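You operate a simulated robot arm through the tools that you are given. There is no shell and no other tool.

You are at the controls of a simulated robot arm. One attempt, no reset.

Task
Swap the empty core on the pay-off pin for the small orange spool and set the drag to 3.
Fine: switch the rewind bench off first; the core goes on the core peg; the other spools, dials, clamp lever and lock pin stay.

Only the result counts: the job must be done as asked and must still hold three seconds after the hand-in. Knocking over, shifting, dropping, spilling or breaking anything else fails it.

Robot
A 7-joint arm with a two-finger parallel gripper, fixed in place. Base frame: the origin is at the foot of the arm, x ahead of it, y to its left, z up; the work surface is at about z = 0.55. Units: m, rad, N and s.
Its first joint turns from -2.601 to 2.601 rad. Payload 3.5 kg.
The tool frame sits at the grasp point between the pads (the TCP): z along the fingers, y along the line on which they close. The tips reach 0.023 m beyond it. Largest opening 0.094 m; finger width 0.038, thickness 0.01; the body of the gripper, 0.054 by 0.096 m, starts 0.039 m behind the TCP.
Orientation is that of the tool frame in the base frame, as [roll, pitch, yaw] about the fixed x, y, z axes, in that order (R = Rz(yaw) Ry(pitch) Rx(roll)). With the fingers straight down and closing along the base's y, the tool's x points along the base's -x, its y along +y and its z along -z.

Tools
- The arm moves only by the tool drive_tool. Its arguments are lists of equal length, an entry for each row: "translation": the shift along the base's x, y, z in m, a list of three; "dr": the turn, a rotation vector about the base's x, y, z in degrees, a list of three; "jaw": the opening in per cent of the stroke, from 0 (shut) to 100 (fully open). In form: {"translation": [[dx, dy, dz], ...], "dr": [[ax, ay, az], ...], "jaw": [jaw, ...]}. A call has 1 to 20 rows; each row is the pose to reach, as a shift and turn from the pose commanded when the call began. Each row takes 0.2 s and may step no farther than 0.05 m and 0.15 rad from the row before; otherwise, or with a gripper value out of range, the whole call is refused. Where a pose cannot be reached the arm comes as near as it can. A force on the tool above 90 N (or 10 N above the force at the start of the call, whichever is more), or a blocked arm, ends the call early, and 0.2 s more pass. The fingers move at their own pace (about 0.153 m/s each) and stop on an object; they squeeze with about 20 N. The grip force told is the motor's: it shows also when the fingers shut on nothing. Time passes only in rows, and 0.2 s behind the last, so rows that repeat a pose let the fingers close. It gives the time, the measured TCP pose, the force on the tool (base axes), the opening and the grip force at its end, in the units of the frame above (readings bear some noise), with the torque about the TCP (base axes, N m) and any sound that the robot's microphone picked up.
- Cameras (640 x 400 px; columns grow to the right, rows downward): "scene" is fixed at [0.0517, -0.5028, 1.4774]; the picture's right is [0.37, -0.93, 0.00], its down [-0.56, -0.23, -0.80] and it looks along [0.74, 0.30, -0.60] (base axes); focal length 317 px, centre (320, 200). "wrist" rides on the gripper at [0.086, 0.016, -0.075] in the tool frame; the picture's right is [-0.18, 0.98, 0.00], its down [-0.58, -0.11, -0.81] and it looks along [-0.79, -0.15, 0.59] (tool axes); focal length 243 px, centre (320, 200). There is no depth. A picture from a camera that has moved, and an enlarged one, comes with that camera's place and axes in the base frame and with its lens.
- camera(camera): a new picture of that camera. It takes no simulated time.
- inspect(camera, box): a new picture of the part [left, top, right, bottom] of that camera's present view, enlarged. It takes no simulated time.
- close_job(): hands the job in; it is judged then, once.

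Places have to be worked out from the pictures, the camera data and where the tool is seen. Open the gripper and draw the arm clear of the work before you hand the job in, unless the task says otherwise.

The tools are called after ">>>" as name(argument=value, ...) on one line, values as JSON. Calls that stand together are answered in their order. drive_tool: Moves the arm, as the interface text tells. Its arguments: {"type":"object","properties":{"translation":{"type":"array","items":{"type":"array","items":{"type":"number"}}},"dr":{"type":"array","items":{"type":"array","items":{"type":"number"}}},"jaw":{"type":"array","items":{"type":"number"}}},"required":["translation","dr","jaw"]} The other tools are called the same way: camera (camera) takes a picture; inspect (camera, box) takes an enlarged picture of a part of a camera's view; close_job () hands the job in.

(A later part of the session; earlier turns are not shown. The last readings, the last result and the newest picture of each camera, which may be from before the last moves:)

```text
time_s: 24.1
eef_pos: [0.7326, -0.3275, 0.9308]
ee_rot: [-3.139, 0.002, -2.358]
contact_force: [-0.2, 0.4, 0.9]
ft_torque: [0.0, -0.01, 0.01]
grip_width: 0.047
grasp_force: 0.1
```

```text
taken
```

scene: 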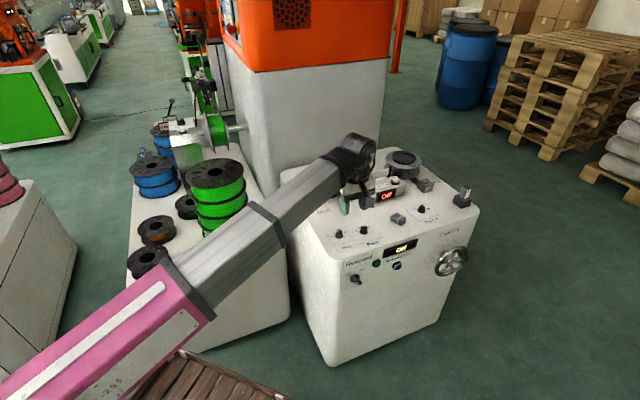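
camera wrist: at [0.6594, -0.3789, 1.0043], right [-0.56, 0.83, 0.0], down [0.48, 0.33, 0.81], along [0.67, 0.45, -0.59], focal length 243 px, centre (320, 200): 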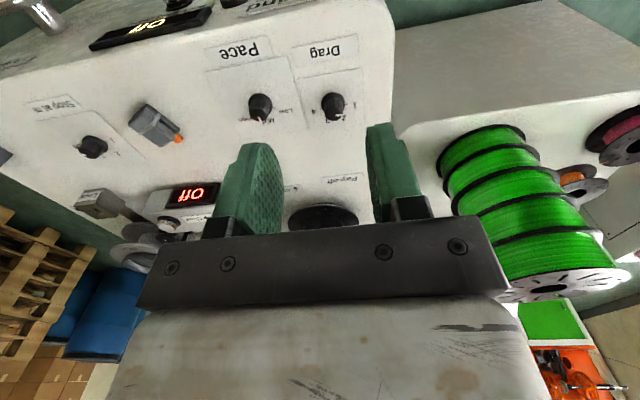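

The tool is now down and aligned with the bench. Zooming on the drag dial to read pointer and scale.

>>> inspect(camera="wrist", box=[235, 60, 395, 160])

>>> inspect(camera="wrist", box=[300, 80, 364, 130])

>>> inspect(camera="scene", box=[325, 215, 375, 255])

```text
4.00 times, centred on (315, 110) of wrist
camera zoom: at [0.6594, -0.3789, 1.0043], right [-0.56, 0.83, 0.0], down [0.48, 0.33, 0.81], along [0.67, 0.45, -0.59], focal length 970 px, centre (340, 560)
```

zoom: 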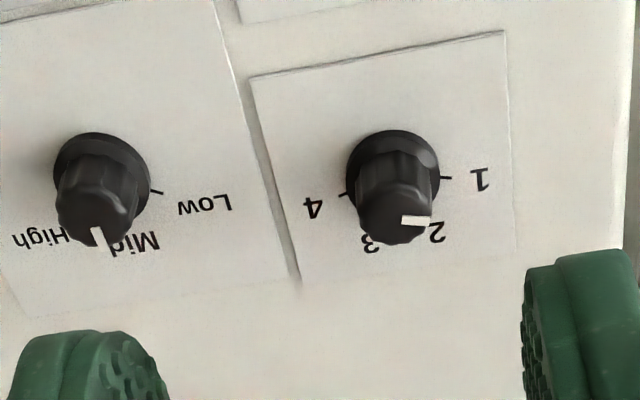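

```text
8.00 times, centred on (332, 105) of wrist
camera zoom: at [0.6594, -0.3789, 1.0043], right [-0.56, 0.83, 0.0], down [0.48, 0.33, 0.81], along [0.67, 0.45, -0.59], focal length 1941 px, centre (224, 960)
```

zoom: 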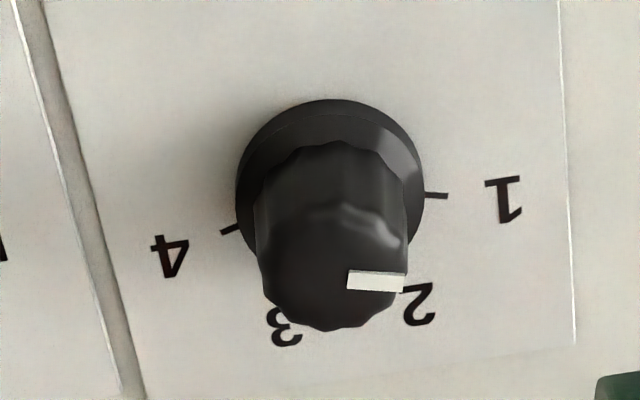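

```text
10.00 times, centred on (350, 235) of scene
camera zoom: at [0.0517, -0.5028, 1.4774], right [0.37, -0.93, 0.0], down [-0.56, -0.23, -0.8], along [0.74, 0.3, -0.6], focal length 3167 px, centre (20, -150)
```

zoom: 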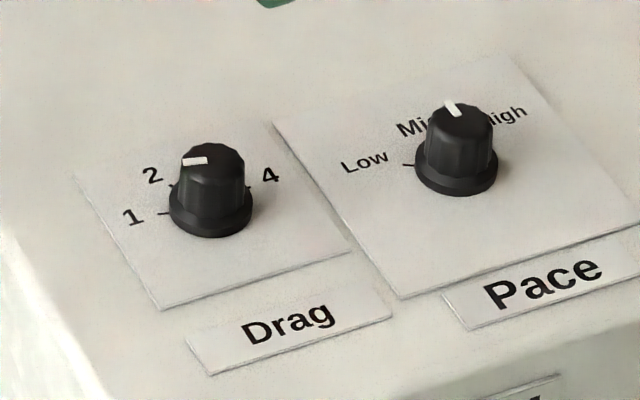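

Pointer is at "1" (≈75° left of forward) and "3" lies ≈25° right of forward, so the dial needs ~100° clockwise. The knob top is near (0.79, −0.269, 0.753); I'll move above it, yawing +10° for turning room.

>>> drive_tool(translation=[[0.014, 0.0145, -0.03], [0.028, 0.029, -0.06], [0.043, 0.044, -0.09], [0.057, 0.0585, -0.12]], dr=[[0, 0, 3], [0, 0, 6], [0, 0, 9], [0, 0, 10]], jaw=[50, 50, 50, 50])

>>> camera(camera="wrist")

>>> inspect(camera="wrist", box=[200, 50, 440, 200])

>>> inspect(camera="scene", box=[310, 170, 410, 260])

```text
time_s: 25.1
eef_pos: [0.7901, -0.2701, 0.8102]
ee_rot: [-3.139, 0.007, -2.181]
contact_force: [0.2, 0.6, 0.1]
ft_torque: [0.0, 0.04, -0.01]
grip_width: 0.0471
grasp_force: 0.1
```

```text
taken
camera wrist: at [0.7263, -0.3327, 0.8836], right [-0.7, 0.71, 0.0], down [0.42, 0.41, 0.81], along [0.58, 0.57, -0.59], focal length 243 px, centre (320, 200)
```

wrist: 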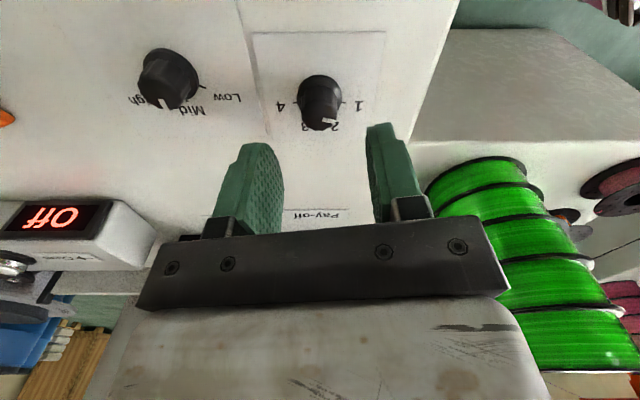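

```text
2.67 times, centred on (320, 125) of wrist
camera zoom: at [0.7263, -0.3327, 0.8836], right [-0.7, 0.71, 0.0], down [0.42, 0.41, 0.81], along [0.58, 0.57, -0.59], focal length 647 px, centre (320, 400)
```

zoom: 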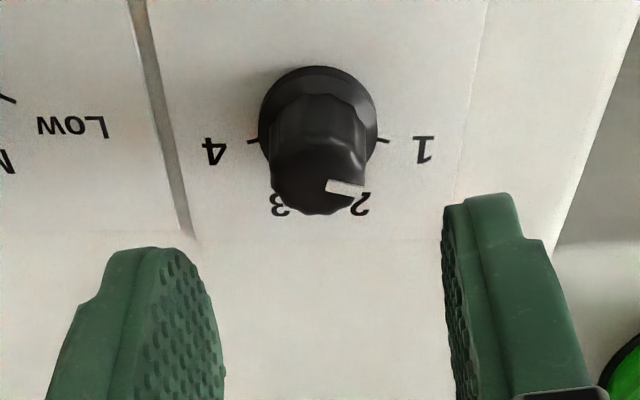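

```text
4.44 times, centred on (360, 215) of scene
camera zoom: at [0.0517, -0.5028, 1.4774], right [0.37, -0.93, 0.0], down [-0.56, -0.23, -0.8], along [0.74, 0.3, -0.6], focal length 1408 px, centre (142, 133)
```

zoom: 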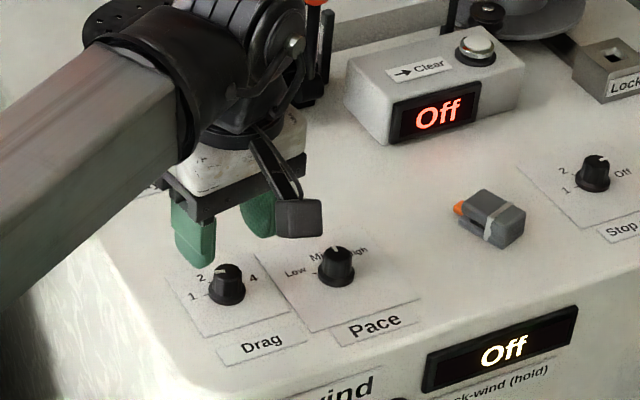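

The knob is centred under the tool; surface ≈0.73, knob top ≈0.755. I'll descend so the tips are ~7 mm above the surface and close on the knob.

>>> drive_tool(translation=[[0.002, 0.002, -0.025], [0.002, 0.002, -0.048], [0.002, 0.002, -0.048], [0.002, 0.002, -0.048], [0.002, 0.002, -0.048]], dr=[[0, 0, 0], [0, 0, 0], [0, 0, 0], [0, 0, 0], [0, 0, 0]], jaw=[50, 50, 25, 0, 0])

>>> inspect(camera="wrist", box=[200, 50, 440, 200])

>>> inspect(camera="scene", box=[310, 170, 410, 260])

```text
time_s: 26.3
eef_pos: [0.7916, -0.2675, 0.7627]
ee_rot: [-3.139, 0.006, -2.181]
contact_force: [-1.7, 4.5, 9.9]
ft_torque: [-0.27, 0.28, -0.04]
grip_width: 0.0215
grasp_force: 44.8
```

```text
2.67 times, centred on (320, 125) of wrist
camera zoom: at [0.7279, -0.3305, 0.8363], right [-0.7, 0.71, 0.0], down [0.42, 0.41, 0.81], along [0.58, 0.56, -0.59], focal length 647 px, centre (320, 400)
```

zoom: 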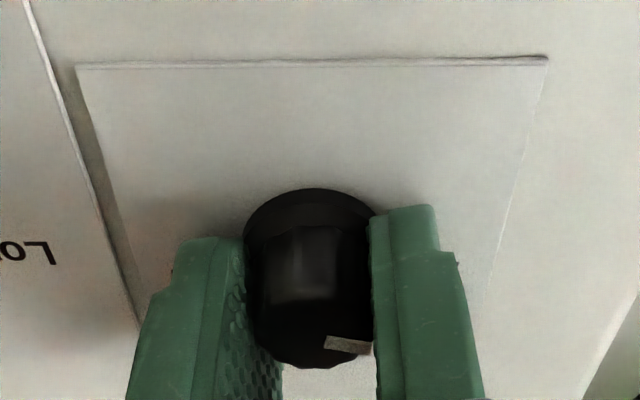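

```text
4.44 times, centred on (360, 215) of scene
camera zoom: at [0.0517, -0.5028, 1.4774], right [0.37, -0.93, 0.0], down [-0.56, -0.23, -0.8], along [0.74, 0.3, -0.6], focal length 1408 px, centre (142, 133)
```

zoom: 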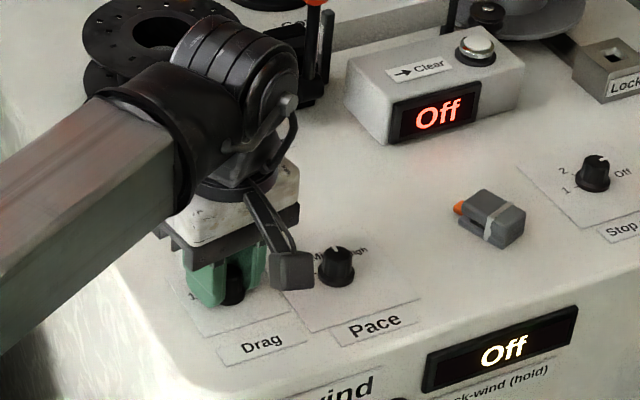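

Gripped the knob (21.5 mm). Now rotate −100° about vertical to bring the pointer from 1 to 3.

>>> drive_tool(translation=[[0, 0, 0.001], [0, 0, 0.002], [0, 0, 0.002], [0, 0, 0.002], [0, 0, 0.002], [0, 0, 0.002], [0, 0, 0.002], [0, 0, 0.002], [0, 0, 0.002], [0, 0, 0.002], [0, 0, 0.002], [0, 0, 0.002], [0, 0, 0.002], [0, 0, 0.002]], dr=[[0, 0, -8], [0, 0, -16], [0, 0, -24], [0, 0, -32], [0, 0, -40], [0, 0, -48], [0, 0, -56], [0, 0, -64], [0, 0, -72], [0, 0, -80], [0, 0, -88], [0, 0, -96], [0, 0, -101], [0, 0, -101]], jaw=[0, 0, 0, 0, 0, 0, 0, 0, 0, 0, 0, 0, 0, 0])

>>> inspect(camera="wrist", box=[200, 50, 440, 200])

>>> inspect(camera="scene", box=[310, 170, 410, 260])

```text
time_s: 29.3
eef_pos: [0.7863, -0.2706, 0.7654]
ee_rot: [-3.122, 0.005, 2.335]
contact_force: [-51.3, -45.9, -2.4]
ft_torque: [-0.44, 0.79, -0.2]
grip_width: 0.0214
grasp_force: 44.6
```

```text
2.67 times, centred on (320, 125) of wrist
camera zoom: at [0.7388, -0.1958, 0.8374], right [0.84, 0.55, -0.02], down [0.33, -0.48, 0.81], along [0.44, -0.68, -0.58], focal length 647 px, centre (320, 400)
```

zoom: 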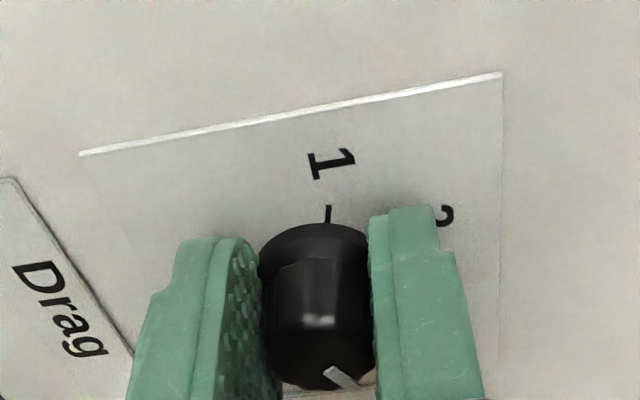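

```text
4.44 times, centred on (360, 215) of scene
camera zoom: at [0.0517, -0.5028, 1.4774], right [0.37, -0.93, 0.0], down [-0.56, -0.23, -0.8], along [0.74, 0.3, -0.6], focal length 1408 px, centre (142, 133)
```

zoom: 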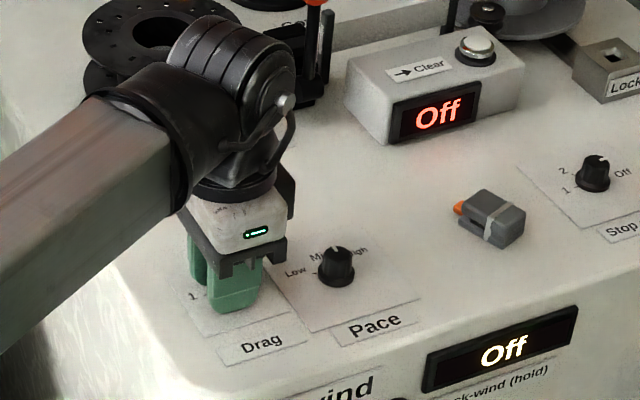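

The knob turned, though the axis was ~8 mm nearer than I assumed (side load). I'll relieve that offset, open, rise and check the pointer.

>>> drive_tool(translation=[[-0.004, -0.003, 0], [-0.007, -0.005, 0], [-0.007, -0.005, 0], [-0.007, -0.005, 0], [-0.007, -0.005, 0.03], [-0.007, -0.005, 0.06]], dr=[[0, 0, 0], [0, 0, 0], [0, 0, 0], [0, 0, 0], [0, 0, 0], [0, 0, 0]], jaw=[0, 0, 50, 50, 50, 50])

>>> inspect(camera="wrist", box=[200, 50, 440, 200])

>>> camera(camera="wrist")

>>> inspect(camera="scene", box=[325, 215, 375, 255])

```text
time_s: 30.7
eef_pos: [0.7832, -0.272, 0.8253]
ee_rot: [-3.136, 0.006, 2.339]
contact_force: [-0.2, 0.8, 1.2]
ft_torque: [0.0, 0.01, 0.0]
grip_width: 0.0469
grasp_force: 0.1
```

```text
2.67 times, centred on (320, 125) of wrist
camera zoom: at [0.7351, -0.1988, 0.8979], right [0.84, 0.55, 0.0], down [0.32, -0.49, 0.81], along [0.44, -0.68, -0.59], focal length 647 px, centre (320, 400)
```

zoom: 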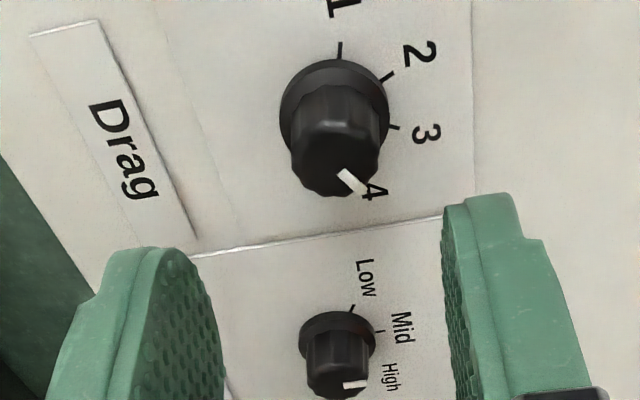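

```text
taken
camera wrist: at [0.7351, -0.1988, 0.8979], right [0.84, 0.55, 0.0], down [0.32, -0.49, 0.81], along [0.44, -0.68, -0.59], focal length 243 px, centre (320, 200)
```

wrist: 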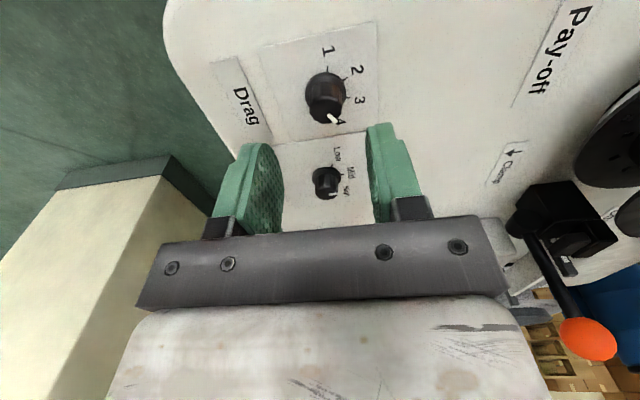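

```text
10.00 times, centred on (350, 235) of scene
camera zoom: at [0.0517, -0.5028, 1.4774], right [0.37, -0.93, 0.0], down [-0.56, -0.23, -0.8], along [0.74, 0.3, -0.6], focal length 3167 px, centre (20, -150)
```

zoom: 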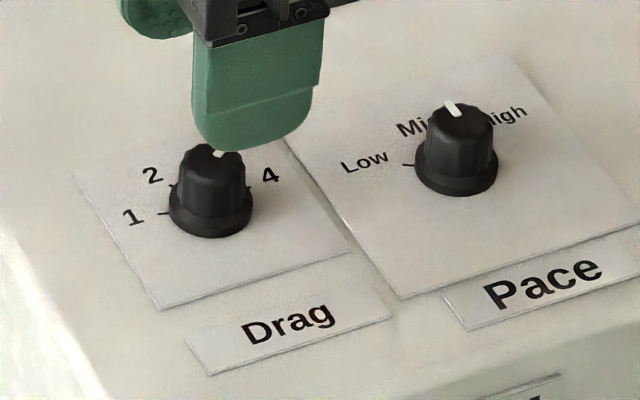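

I need an unobstructed look at the pointer; I'll rise and move back slightly, then zoom.

>>> drive_tool(translation=[[0, 0.02, 0.03], [0, 0.04, 0.06], [0, 0.06, 0.08]], dr=[[0, 0, 0], [0, 0, 0], [0, 0, 0]], jaw=[50, 50, 50])

>>> inspect(camera="wrist", box=[260, 40, 420, 140])

>>> inspect(camera="scene", box=[325, 215, 375, 255])

```text
time_s: 31.5
eef_pos: [0.7836, -0.2127, 0.9057]
ee_rot: [-3.138, 0.005, 2.339]
contact_force: [-0.5, 0.8, 0.0]
ft_torque: [0.01, 0.0, -0.01]
grip_width: 0.0471
grasp_force: 0.0
```

```text
4.00 times, centred on (340, 90) of wrist
camera zoom: at [0.7353, -0.1397, 0.9779], right [0.84, 0.55, 0.0], down [0.32, -0.49, 0.81], along [0.44, -0.68, -0.59], focal length 970 px, centre (240, 640)
```

zoom: 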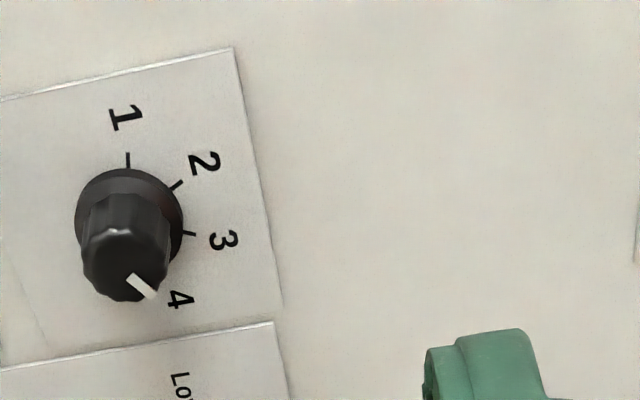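

```text
10.00 times, centred on (350, 235) of scene
camera zoom: at [0.0517, -0.5028, 1.4774], right [0.37, -0.93, 0.0], down [-0.56, -0.23, -0.8], along [0.74, 0.3, -0.6], focal length 3167 px, centre (20, -150)
```

zoom: 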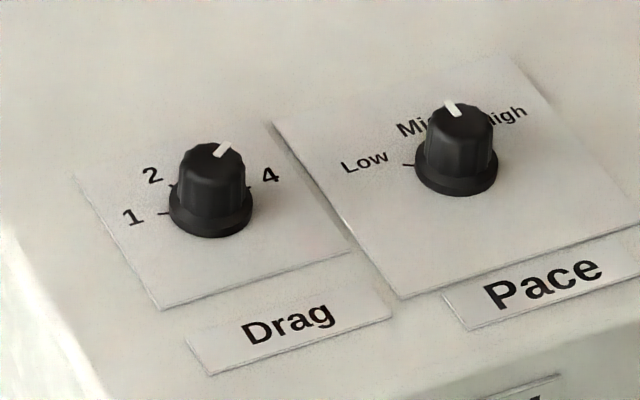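

The pointer looks to be past 3 (around +55°). I'll zoom further to measure it.

>>> inspect(camera="scene", box=[330, 224, 350, 240])

>>> inspect(camera="wrist", box=[270, 70, 322, 122])

```text
16.00 times, centred on (340, 232) of scene
camera zoom: at [0.0517, -0.5028, 1.4774], right [0.37, -0.93, 0.0], down [-0.56, -0.23, -0.8], along [0.74, 0.3, -0.6], focal length 5067 px, centre (0, -312)
```

zoom: 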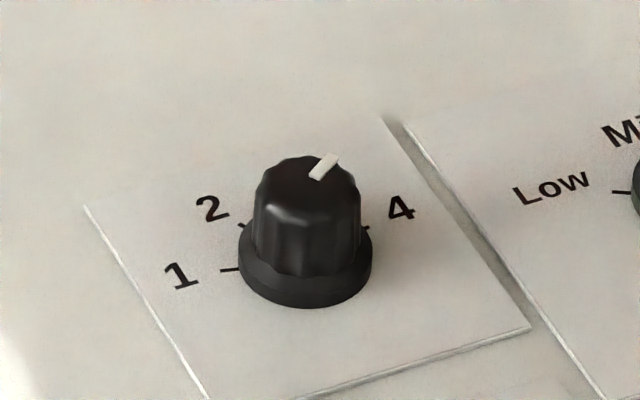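

```text
7.69 times, centred on (296, 96) of wrist
camera zoom: at [0.7353, -0.1397, 0.9779], right [0.84, 0.55, 0.0], down [0.32, -0.49, 0.81], along [0.44, -0.68, -0.59], focal length 1866 px, centre (505, 1000)
```

zoom: 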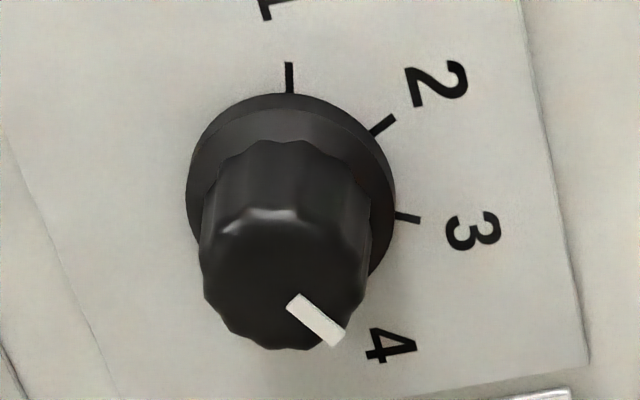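

Both views agree: pointer ≈+58°, tick 3 ≈+26°. Re-estimating the knob axis from both grips gives (0.787, −0.274); I'll re-centre there, descend and check before gripping again.

>>> drive_tool(translation=[[0.0034, -0.035, 0], [0.0034, -0.0613, -0.03], [0.0034, -0.0613, -0.07], [0.0034, -0.0613, -0.11], [0.0034, -0.0613, -0.14]], dr=[[0, 0, 0], [0, 0, 0], [0, 0, 0], [0, 0, 0], [0, 0, 0]], jaw=[50, 50, 50, 50, 50])

>>> inspect(camera="wrist", box=[200, 50, 440, 200])

```text
time_s: 32.7
eef_pos: [0.7883, -0.2738, 0.7631]
ee_rot: [-3.138, 0.006, 2.337]
contact_force: [0.0, 0.1, 2.6]
ft_torque: [0.1, -0.06, -0.02]
grip_width: 0.0469
grasp_force: 0.0
```

```text
2.67 times, centred on (320, 125) of wrist
camera zoom: at [0.739, -0.2006, 0.8363], right [0.84, 0.55, 0.0], down [0.32, -0.49, 0.81], along [0.44, -0.68, -0.59], focal length 647 px, centre (320, 400)
```

zoom: 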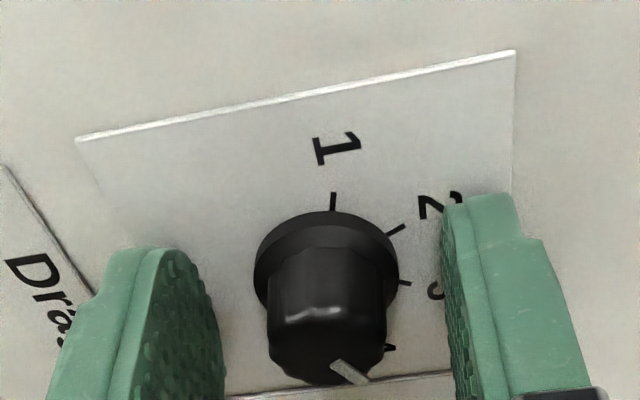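

Well centred. Slight surface contact, so raise 2 mm and close.

>>> drive_tool(translation=[[0, 0, 0.002], [0, 0, 0.002], [0, 0, 0.002], [0, 0, 0.002]], dr=[[0, 0, 0], [0, 0, 0], [0, 0, 0], [0, 0, 0]], jaw=[50, 20, 0, 0])

>>> inspect(camera="wrist", box=[200, 50, 440, 200])

```text
time_s: 33.7
eef_pos: [0.789, -0.2721, 0.7651]
ee_rot: [-3.141, 0.006, 2.339]
contact_force: [9.6, 9.4, -4.4]
ft_torque: [0.03, -0.47, -0.01]
grip_width: 0.0214
grasp_force: 45.3
```

```text
2.67 times, centred on (320, 125) of wrist
camera zoom: at [0.74, -0.1999, 0.8387], right [0.83, 0.55, 0.0], down [0.32, -0.49, 0.81], along [0.44, -0.68, -0.59], focal length 647 px, centre (320, 400)
```

zoom: 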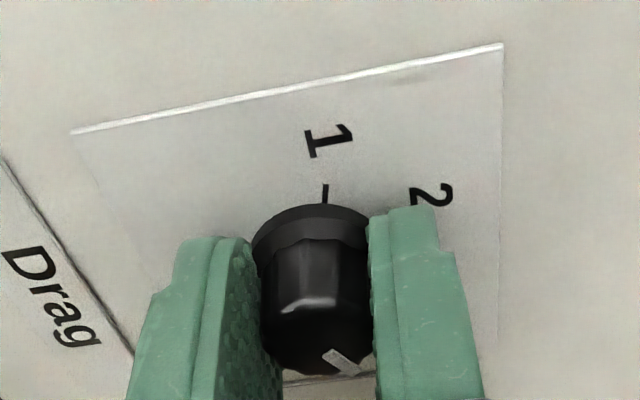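

Rotate back +32° with a small recentring.

>>> drive_tool(translation=[[0.001, 0.001, 0], [0.001, 0.001, 0], [0.001, 0.001, 0], [0.001, 0.001, 0], [0.001, 0.001, 0]], dr=[[0, 0, 8], [0, 0, 16], [0, 0, 24], [0, 0, 32], [0, 0, 32]], jaw=[0, 0, 0, 0, 0])

>>> drive_tool(translation=[[0, 0, 0], [0, 0, 0], [0, 0, 0.03], [0, 0, 0.06], [0, 0.02, 0.09], [0, 0.05, 0.12]], dr=[[0, 0, 0], [0, 0, 0], [0, 0, 0], [0, 0, 0], [0, 0, 0], [0, 0, 0]], jaw=[50, 50, 50, 50, 50, 50])

>>> inspect(camera="scene", box=[330, 224, 350, 240])

>>> camera(camera="wrist")

```text
time_s: 34.9
eef_pos: [0.789, -0.2728, 0.7659]
ee_rot: [-3.138, 0.004, 2.899]
contact_force: [9.8, 9.4, -13.6]
ft_torque: [0.1, -0.71, 0.0]
grip_width: 0.0214
grasp_force: 45.1
```

```text
time_s: 36.3
eef_pos: [0.7895, -0.223, 0.8885]
ee_rot: [-3.138, 0.006, 2.896]
contact_force: [-0.5, -0.1, -0.3]
ft_torque: [0.03, -0.01, -0.03]
grip_width: 0.047
grasp_force: 0.1
```

```text
16.00 times, centred on (340, 232) of scene
camera zoom: at [0.0517, -0.5028, 1.4774], right [0.37, -0.93, 0.0], down [-0.56, -0.23, -0.8], along [0.74, 0.3, -0.6], focal length 5067 px, centre (0, -312)
```

zoom: 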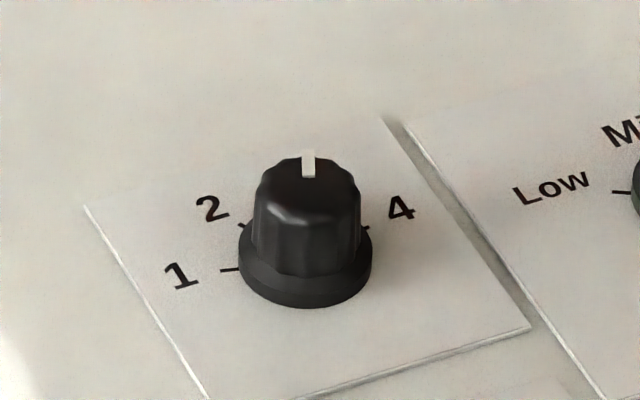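

```text
taken
camera wrist: at [0.7077, -0.1875, 0.9604], right [0.42, 0.91, 0.0], down [0.53, -0.24, 0.81], along [0.73, -0.34, -0.59], focal length 243 px, centre (320, 200)
```

wrist: 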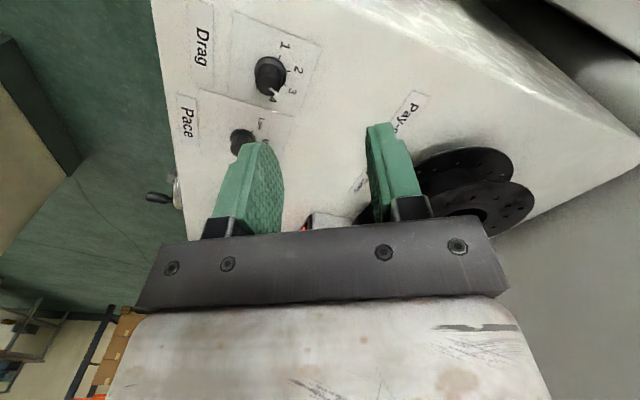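

Scene view now gives ≈+26°, i.e. on 3. Double-check with the wrist view.

>>> inspect(camera="wrist", box=[240, 45, 304, 109])

```text
6.25 times, centred on (272, 77) of wrist
camera zoom: at [0.7077, -0.1875, 0.9604], right [0.42, 0.91, 0.0], down [0.53, -0.24, 0.81], along [0.73, -0.34, -0.59], focal length 1516 px, centre (620, 969)
```

zoom: 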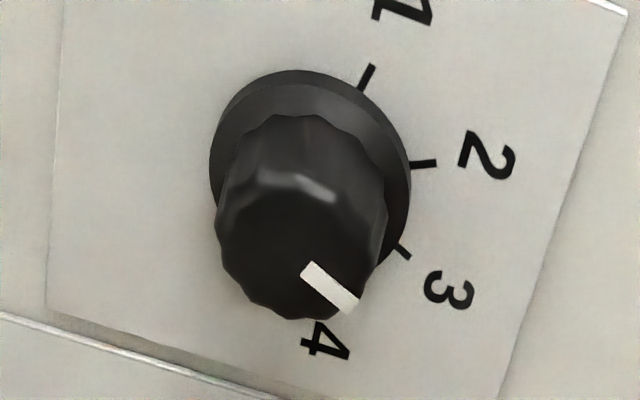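

Pointer matches tick 3. Now the core: the pin top is ~2 cm below the bore rim, so I'll pinch the core wall with one finger in the bore and one outside the rim on the operator side. First move above with tool y along the bench's depth axis and take a look.

>>> drive_tool(translation=[[0.03, 0.01, 0.02], [0.06, 0.02, 0.035], [0.09, 0.03, 0.035], [0.12, 0.04, 0.035], [0.15, 0.048, 0.035], [0.1735, 0.0545, 0.035]], dr=[[0, 0, -6], [0, 0, -12], [0, 0, -18], [0, 0, -24], [0, 0, -30.9], [0, 0, -30.9]], jaw=[80, 80, 80, 80, 80, 80])

>>> camera(camera="wrist")

>>> camera(camera="scene")

```text
time_s: 37.7
eef_pos: [0.9608, -0.1662, 0.9213]
ee_rot: [-3.137, 0.005, 2.354]
contact_force: [-0.4, 0.8, -0.1]
ft_torque: [0.01, -0.01, 0.01]
grip_width: 0.0754
grasp_force: 0.1
```

```text
taken
camera wrist: at [0.9118, -0.0958, 0.9951], right [0.83, 0.56, 0.0], down [0.33, -0.48, 0.81], along [0.46, -0.67, -0.59], focal length 243 px, centre (320, 200)
```

wrist: 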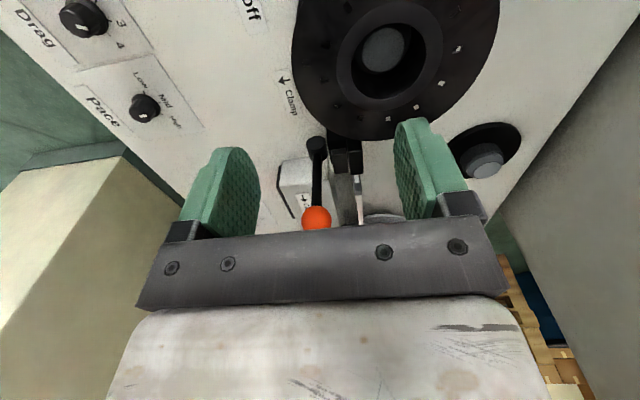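

```text
taken
```

scene: 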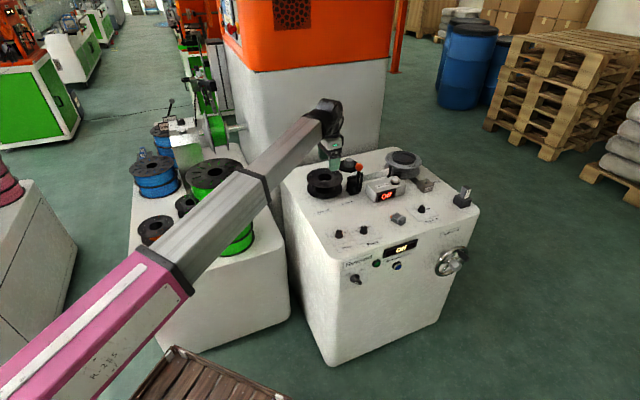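

>>> inspect(camera="wrist", box=[280, 0, 540, 190])

```text
2.11 times, centred on (410, 95) of wrist
camera zoom: at [0.9118, -0.0958, 0.9951], right [0.83, 0.56, 0.0], down [0.33, -0.48, 0.81], along [0.46, -0.67, -0.59], focal length 511 px, centre (130, 421)
```

zoom: 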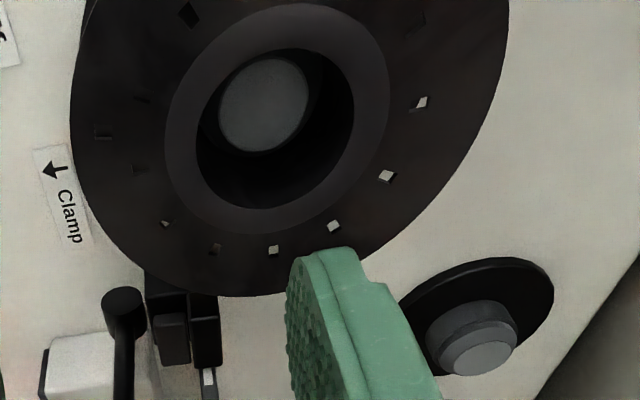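

Axis of the core ≈(0.994, −0.136), top ≈0.818. I'll make the small correction and descend to just above the rim (tips ≈0.837), then verify.

>>> drive_tool(translation=[[0.003, 0, -0.02], [0.003, 0, -0.04], [0.003, 0, -0.06]], dr=[[0, 0, 0], [0, 0, 0], [0, 0, 0]], jaw=[80, 80, 80])

>>> camera(camera="wrist")

>>> inspect(camera="scene", box=[295, 130, 375, 200])

```text
time_s: 38.5
eef_pos: [0.9653, -0.1677, 0.8597]
ee_rot: [-3.136, 0.004, 2.359]
contact_force: [-0.4, 0.3, 0.5]
ft_torque: [-0.02, 0.01, -0.02]
grip_width: 0.0752
grasp_force: 0.0
```

```text
taken
camera wrist: at [0.9147, -0.0958, 0.9339], right [0.82, 0.57, 0.0], down [0.33, -0.48, 0.81], along [0.46, -0.67, -0.59], focal length 243 px, centre (320, 200)
```

wrist: 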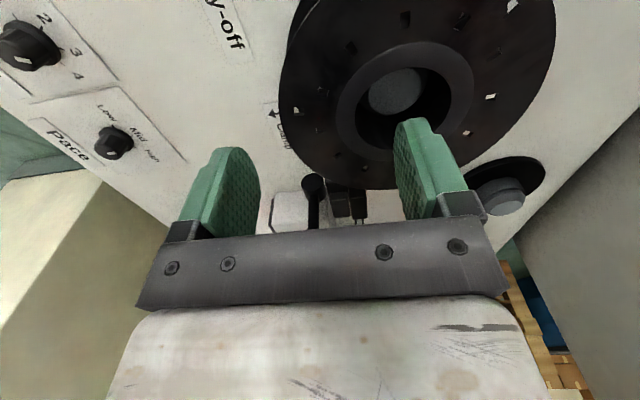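

```text
5.71 times, centred on (335, 165) of scene
camera zoom: at [0.0517, -0.5028, 1.4774], right [0.37, -0.93, 0.0], down [-0.56, -0.23, -0.8], along [0.74, 0.3, -0.6], focal length 1810 px, centre (234, 400)
```

zoom: 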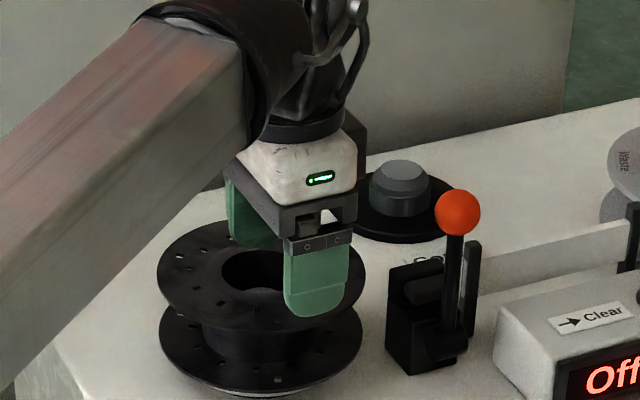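

>>> inspect(camera="wrist", box=[270, 0, 570, 200])

```text
2.00 times, centred on (420, 100) of wrist
camera zoom: at [0.9147, -0.0958, 0.9339], right [0.82, 0.57, 0.0], down [0.33, -0.48, 0.81], along [0.46, -0.67, -0.59], focal length 485 px, centre (120, 400)
```

zoom: 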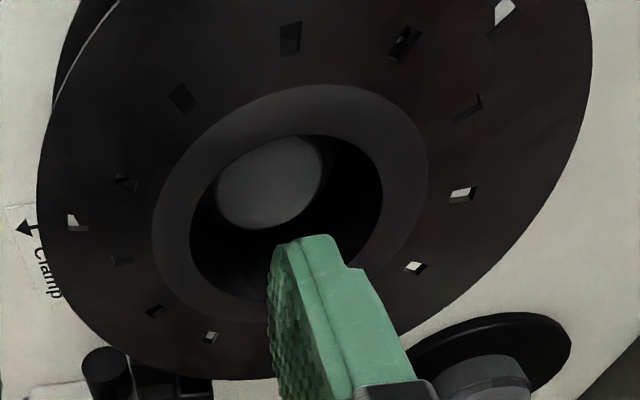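

The inner finger lines up with the bore. Lowering so the tips enter ~1.3 cm, watching the force.

>>> drive_tool(translation=[[0.001, 0.001, -0.012], [0.001, 0.001, -0.022], [0.001, 0.001, -0.032]], dr=[[0, 0, 0], [0, 0, 0], [0, 0, 0]], jaw=[80, 80, 80])

>>> inspect(camera="wrist", box=[170, 0, 510, 220])

>>> inspect(camera="scene", box=[295, 130, 375, 200])

```text
time_s: 39.3
eef_pos: [0.9669, -0.1659, 0.8311]
ee_rot: [-3.139, 0.005, 2.356]
contact_force: [-0.1, 0.4, 0.0]
ft_torque: [-0.01, -0.01, 0.02]
grip_width: 0.0751
grasp_force: 0.1
```

```text
1.82 times, centred on (340, 110) of wrist
camera zoom: at [0.916, -0.0947, 0.9027], right [0.82, 0.57, 0.0], down [0.33, -0.48, 0.81], along [0.46, -0.67, -0.59], focal length 441 px, centre (284, 364)
```

zoom: 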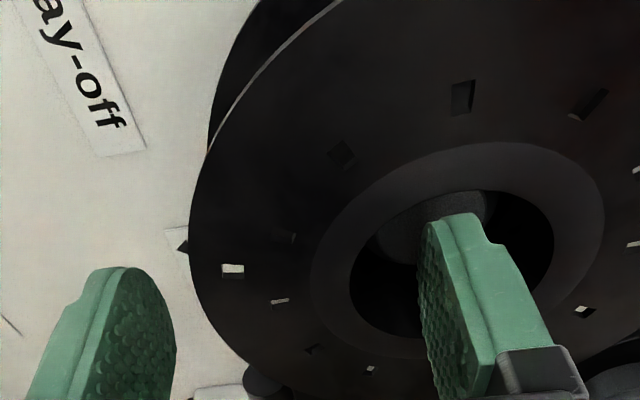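

```text
5.71 times, centred on (335, 165) of scene
camera zoom: at [0.0517, -0.5028, 1.4774], right [0.37, -0.93, 0.0], down [-0.56, -0.23, -0.8], along [0.74, 0.3, -0.6], focal length 1810 px, centre (234, 400)
```

zoom: 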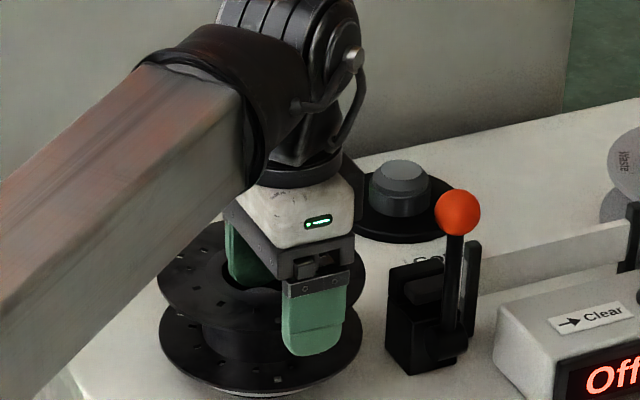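

No contact yet; lower a few mm more and then close on the wall.

>>> drive_tool(translation=[[0, 0, -0.003], [0, 0, -0.005], [0, 0, -0.005]], dr=[[0, 0, 0], [0, 0, 0], [0, 0, 0]], jaw=[80, 80, 80])

>>> drive_tool(translation=[[0, 0, 0], [0, 0, 0], [0, 0, 0], [0, 0, 0]], dr=[[0, 0, 0], [0, 0, 0], [0, 0, 0], [0, 0, 0]], jaw=[65, 50, 45, 45])

>>> inspect(camera="wrist", box=[170, 0, 510, 220])

>>> inspect(camera="scene", box=[295, 130, 375, 200])

```text
time_s: 40.1
eef_pos: [0.9671, -0.167, 0.8248]
ee_rot: [-3.136, 0.006, 2.359]
contact_force: [1.0, 0.7, 0.4]
ft_torque: [0.04, 0.0, 0.03]
grip_width: 0.0751
grasp_force: 0.1
```

```text
time_s: 41.1
eef_pos: [0.967, -0.1673, 0.8251]
ee_rot: [-3.138, 0.004, 2.356]
contact_force: [17.7, -10.2, 2.7]
ft_torque: [-0.07, -0.47, -0.9]
grip_width: 0.0498
grasp_force: 20.0
```

```text
1.82 times, centred on (340, 110) of wrist
camera zoom: at [0.9167, -0.0956, 0.8977], right [0.83, 0.56, 0.0], down [0.33, -0.48, 0.81], along [0.46, -0.67, -0.59], focal length 441 px, centre (284, 364)
```

zoom: 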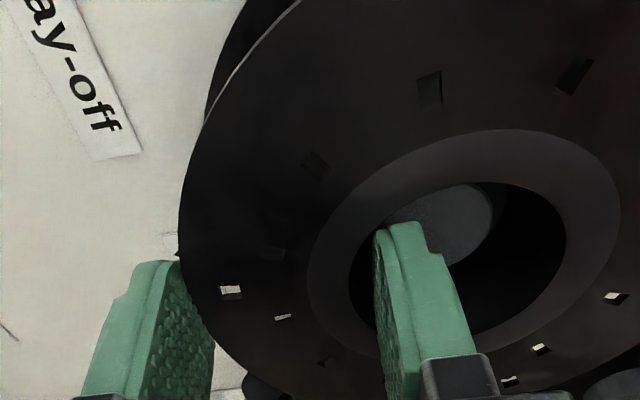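

```text
5.71 times, centred on (335, 165) of scene
camera zoom: at [0.0517, -0.5028, 1.4774], right [0.37, -0.93, 0.0], down [-0.56, -0.23, -0.8], along [0.74, 0.3, -0.6], focal length 1810 px, centre (234, 400)
```

zoom: 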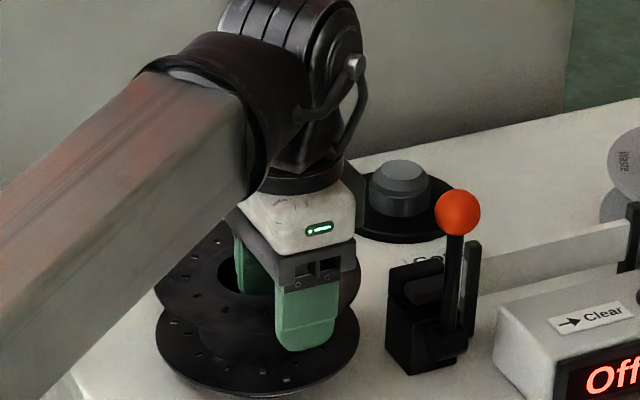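

Gripped the wall (opening 49.8 mm) with some side load. I'll squeeze fully, recentre 2 mm along the side load and lift slowly.

>>> drive_tool(translation=[[0.0015, -0.0015, 0], [0.0015, -0.0015, 0.005], [0.0015, -0.0015, 0.015], [0.0015, -0.0015, 0.03]], dr=[[0, 0, 0], [0, 0, 0], [0, 0, 0], [0, 0, 0]], jaw=[0, 0, 0, 0])

>>> inspect(camera="wrist", box=[170, 0, 510, 220])

>>> inspect(camera="scene", box=[295, 130, 375, 200])

```text
time_s: 42.1
eef_pos: [0.9665, -0.1682, 0.8548]
ee_rot: [-3.137, 0.003, 2.359]
contact_force: [0.2, -0.4, 0.6]
ft_torque: [0.02, 0.03, 0.01]
grip_width: 0.0245
grasp_force: 0.0
```

```text
1.82 times, centred on (340, 110) of wrist
camera zoom: at [0.9169, -0.096, 0.9276], right [0.82, 0.57, 0.0], down [0.34, -0.48, 0.81], along [0.46, -0.67, -0.59], focal length 441 px, centre (284, 364)
```

zoom: 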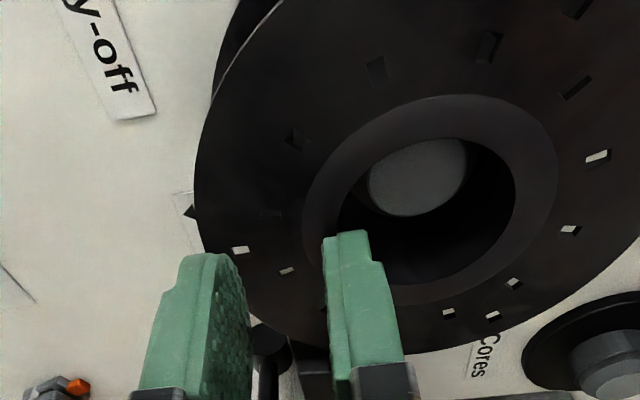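

```text
5.71 times, centred on (335, 165) of scene
camera zoom: at [0.0517, -0.5028, 1.4774], right [0.37, -0.93, 0.0], down [-0.56, -0.23, -0.8], along [0.74, 0.3, -0.6], focal length 1810 px, centre (234, 400)
```

zoom: 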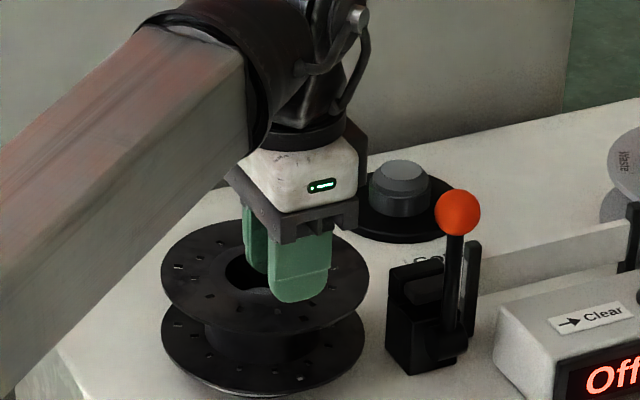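

The grip slipped off the shallow rim and the core stayed on its pin (no harm visible). Before retrying, I'll study the peg/pin shape and finger tip geometry.

>>> inspect(camera="wrist", box=[440, 130, 560, 230])

>>> inspect(camera="wrist", box=[330, 50, 460, 160])

>>> inspect(camera="scene", box=[325, 150, 365, 180])

>>> inspect(camera="scene", box=[300, 155, 350, 205])

```text
4.00 times, centred on (500, 180) of wrist
camera zoom: at [0.9169, -0.096, 0.9276], right [0.82, 0.57, 0.0], down [0.34, -0.48, 0.81], along [0.46, -0.67, -0.59], focal length 970 px, centre (-400, 280)
```

zoom: 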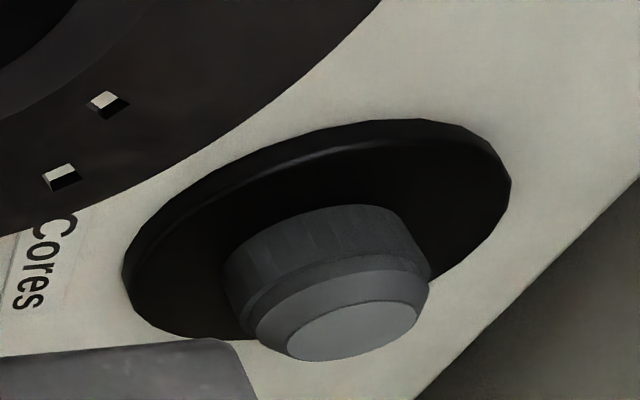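

```text
3.64 times, centred on (395, 105) of wrist
camera zoom: at [0.9169, -0.096, 0.9276], right [0.82, 0.57, 0.0], down [0.34, -0.48, 0.81], along [0.46, -0.67, -0.59], focal length 882 px, centre (47, 546)
```

zoom: 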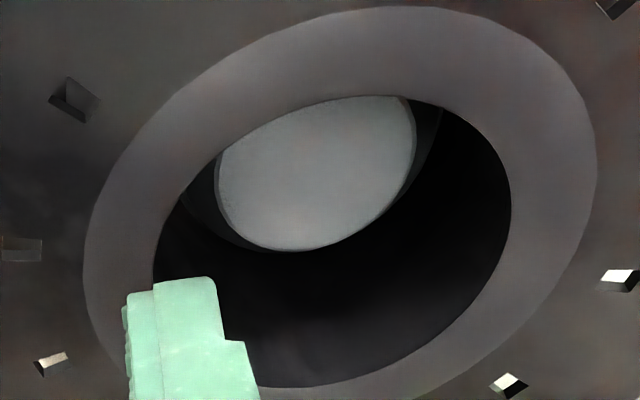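

```text
13.33 times, centred on (345, 165) of scene
camera zoom: at [0.0517, -0.5028, 1.4774], right [0.37, -0.93, 0.0], down [-0.56, -0.23, -0.8], along [0.74, 0.3, -0.6], focal length 4222 px, centre (-13, 667)
```

zoom: 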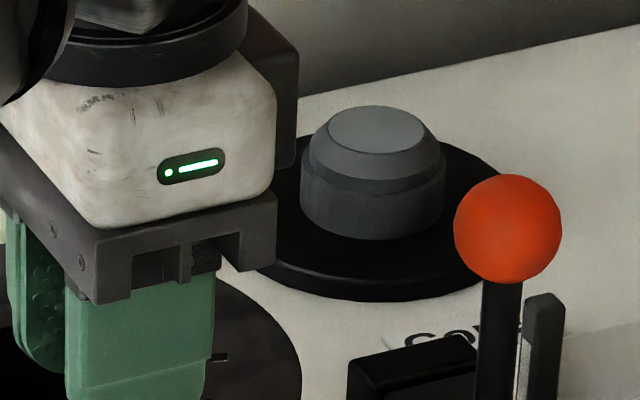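

```text
8.00 times, centred on (325, 180) of scene
camera zoom: at [0.0517, -0.5028, 1.4774], right [0.37, -0.93, 0.0], down [-0.56, -0.23, -0.8], along [0.74, 0.3, -0.6], focal length 2534 px, centre (280, 360)
```

zoom: 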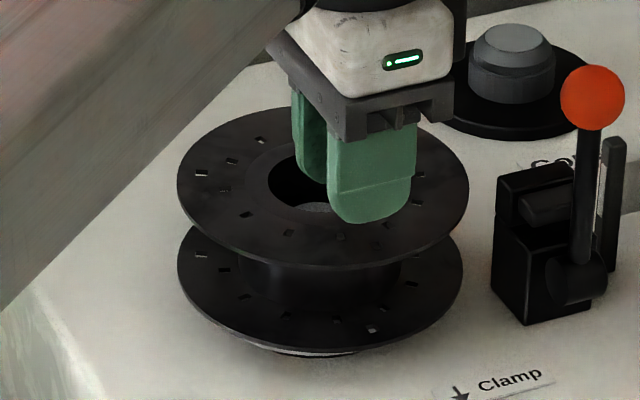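

The pin is Ø≈48 mm with a chamfered top, so insertion is limited to ~2 cm, and my tips (rounded) only overlapped ~1 cm. I'll reopen, re-centre, and descend in small steps until I feel the pin to get full overlap.

>>> drive_tool(translation=[[0.002, 0.0005, 0], [0.002, 0.0005, 0], [0.002, 0.0005, -0.015], [0.002, 0.0005, -0.028], [0.002, 0.0005, -0.031], [0.002, 0.0005, -0.033]], dr=[[0, 0, 0], [0, 0, 0], [0, 0, 0], [0, 0, 0], [0, 0, 0], [0, 0, 0]], jaw=[80, 80, 80, 80, 80, 80])

>>> drive_tool(translation=[[0, 0, -0.001], [0, 0, -0.002]], dr=[[0, 0, 0], [0, 0, 0]], jaw=[80, 80])

>>> drive_tool(translation=[[0, 0, -0.001], [0, 0, -0.002]], dr=[[0, 0, 0], [0, 0, 0]], jaw=[80, 80])

```text
time_s: 43.5
eef_pos: [0.9692, -0.1673, 0.8212]
ee_rot: [-3.139, 0.005, 2.358]
contact_force: [-0.4, 0.0, 0.3]
ft_torque: [-0.01, -0.01, -0.02]
grip_width: 0.0752
grasp_force: 0.1
```

```text
time_s: 44.1
eef_pos: [0.9701, -0.1678, 0.8193]
ee_rot: [-3.139, 0.006, 2.358]
contact_force: [0.0, -0.8, 1.5]
ft_torque: [0.01, 0.0, 0.02]
grip_width: 0.0751
grasp_force: 0.0
```

```text
time_s: 44.7
eef_pos: [0.9707, -0.1678, 0.8171]
ee_rot: [-3.138, 0.005, 2.357]
contact_force: [-0.2, 0.5, -0.1]
ft_torque: [0.02, 0.07, 0.02]
grip_width: 0.0752
grasp_force: 0.1
```

No contact at tip z≈0.794; continue carefully.

>>> drive_tool(translation=[[0, 0, -0.001], [0, 0, -0.002]], dr=[[0, 0, 0], [0, 0, 0]], jaw=[80, 80])

>>> drive_tool(translation=[[0, 0, -0.001], [0, 0, -0.002]], dr=[[0, 0, 0], [0, 0, 0]], jaw=[80, 80])

>>> inspect(camera="wrist", box=[170, 0, 510, 220])

>>> inspect(camera="scene", box=[300, 155, 350, 205])

```text
time_s: 45.3
eef_pos: [0.9705, -0.1682, 0.8163]
ee_rot: [-3.138, 0.006, 2.358]
contact_force: [-0.8, 0.1, 0.9]
ft_torque: [0.02, -0.03, 0.02]
grip_width: 0.0749
grasp_force: 0.0
```

```text
time_s: 45.9
eef_pos: [0.9693, -0.1674, 0.8137]
ee_rot: [-3.137, 0.004, 2.357]
contact_force: [0.0, 0.8, 1.0]
ft_torque: [-0.06, 0.03, 0.0]
grip_width: 0.0751
grasp_force: 0.1
```

```text
1.82 times, centred on (340, 110) of wrist
camera zoom: at [0.9195, -0.096, 0.8867], right [0.82, 0.57, 0.0], down [0.33, -0.48, 0.81], along [0.46, -0.67, -0.59], focal length 441 px, centre (284, 364)
```

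zoom: 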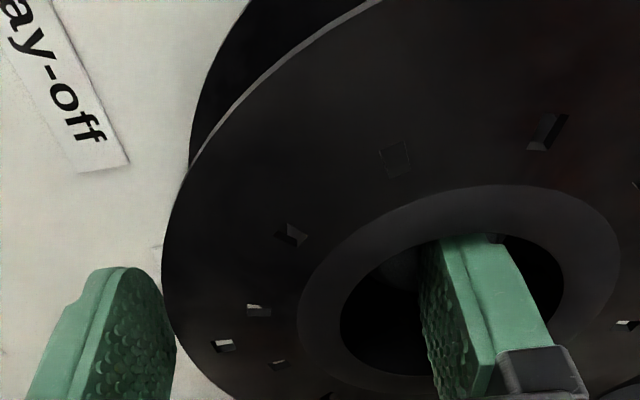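

```text
8.00 times, centred on (325, 180) of scene
camera zoom: at [0.0517, -0.5028, 1.4774], right [0.37, -0.93, 0.0], down [-0.56, -0.23, -0.8], along [0.74, 0.3, -0.6], focal length 2534 px, centre (280, 360)
```

zoom: 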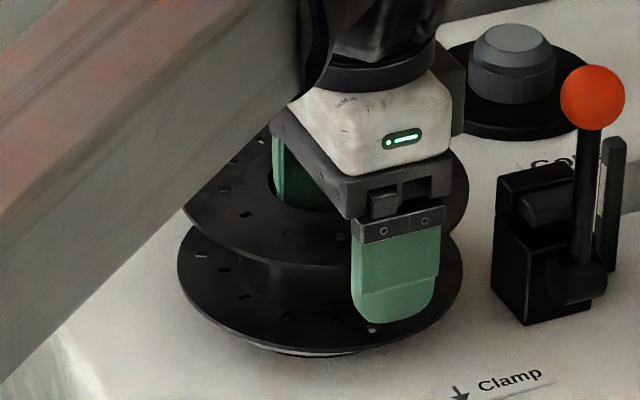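

Now there's ~2 cm of overlap without touching the pin. Close and squeeze.

>>> drive_tool(translation=[[0, 0, 0], [0, 0, 0], [0, 0, 0], [0, 0, 0]], dr=[[0, 0, 0], [0, 0, 0], [0, 0, 0], [0, 0, 0]], jaw=[65, 50, 45, 45])

>>> inspect(camera="wrist", box=[170, 0, 510, 220])

```text
time_s: 46.9
eef_pos: [0.9689, -0.1697, 0.8138]
ee_rot: [-3.137, 0.009, 2.353]
contact_force: [-1.8, -23.2, 1.4]
ft_torque: [-0.58, -0.24, -0.66]
grip_width: 0.0507
grasp_force: 20.1
```

```text
1.82 times, centred on (340, 110) of wrist
camera zoom: at [0.9194, -0.0982, 0.8866], right [0.83, 0.56, 0.0], down [0.33, -0.48, 0.81], along [0.46, -0.67, -0.59], focal length 441 px, centre (284, 364)
```

zoom: 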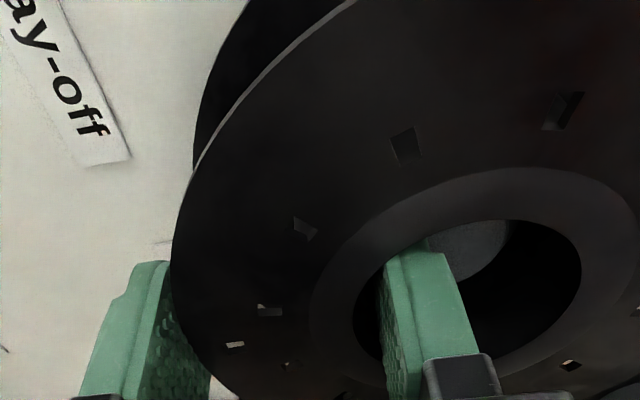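

Relieve the side load (~2–3 mm) and check before lifting.

>>> drive_tool(translation=[[-0.0003, -0.002, 0], [-0.0004, -0.0032, 0], [-0.0004, -0.0032, 0]], dr=[[0, 0, 0], [0, 0, 0], [0, 0, 0]], jaw=[40, 30, 30])

```text
time_s: 47.7
eef_pos: [0.9699, -0.1687, 0.814]
ee_rot: [-3.138, 0.005, 2.359]
contact_force: [1.6, -11.2, -0.4]
ft_torque: [-0.18, -0.18, -0.38]
grip_width: 0.0507
grasp_force: 20.2
```

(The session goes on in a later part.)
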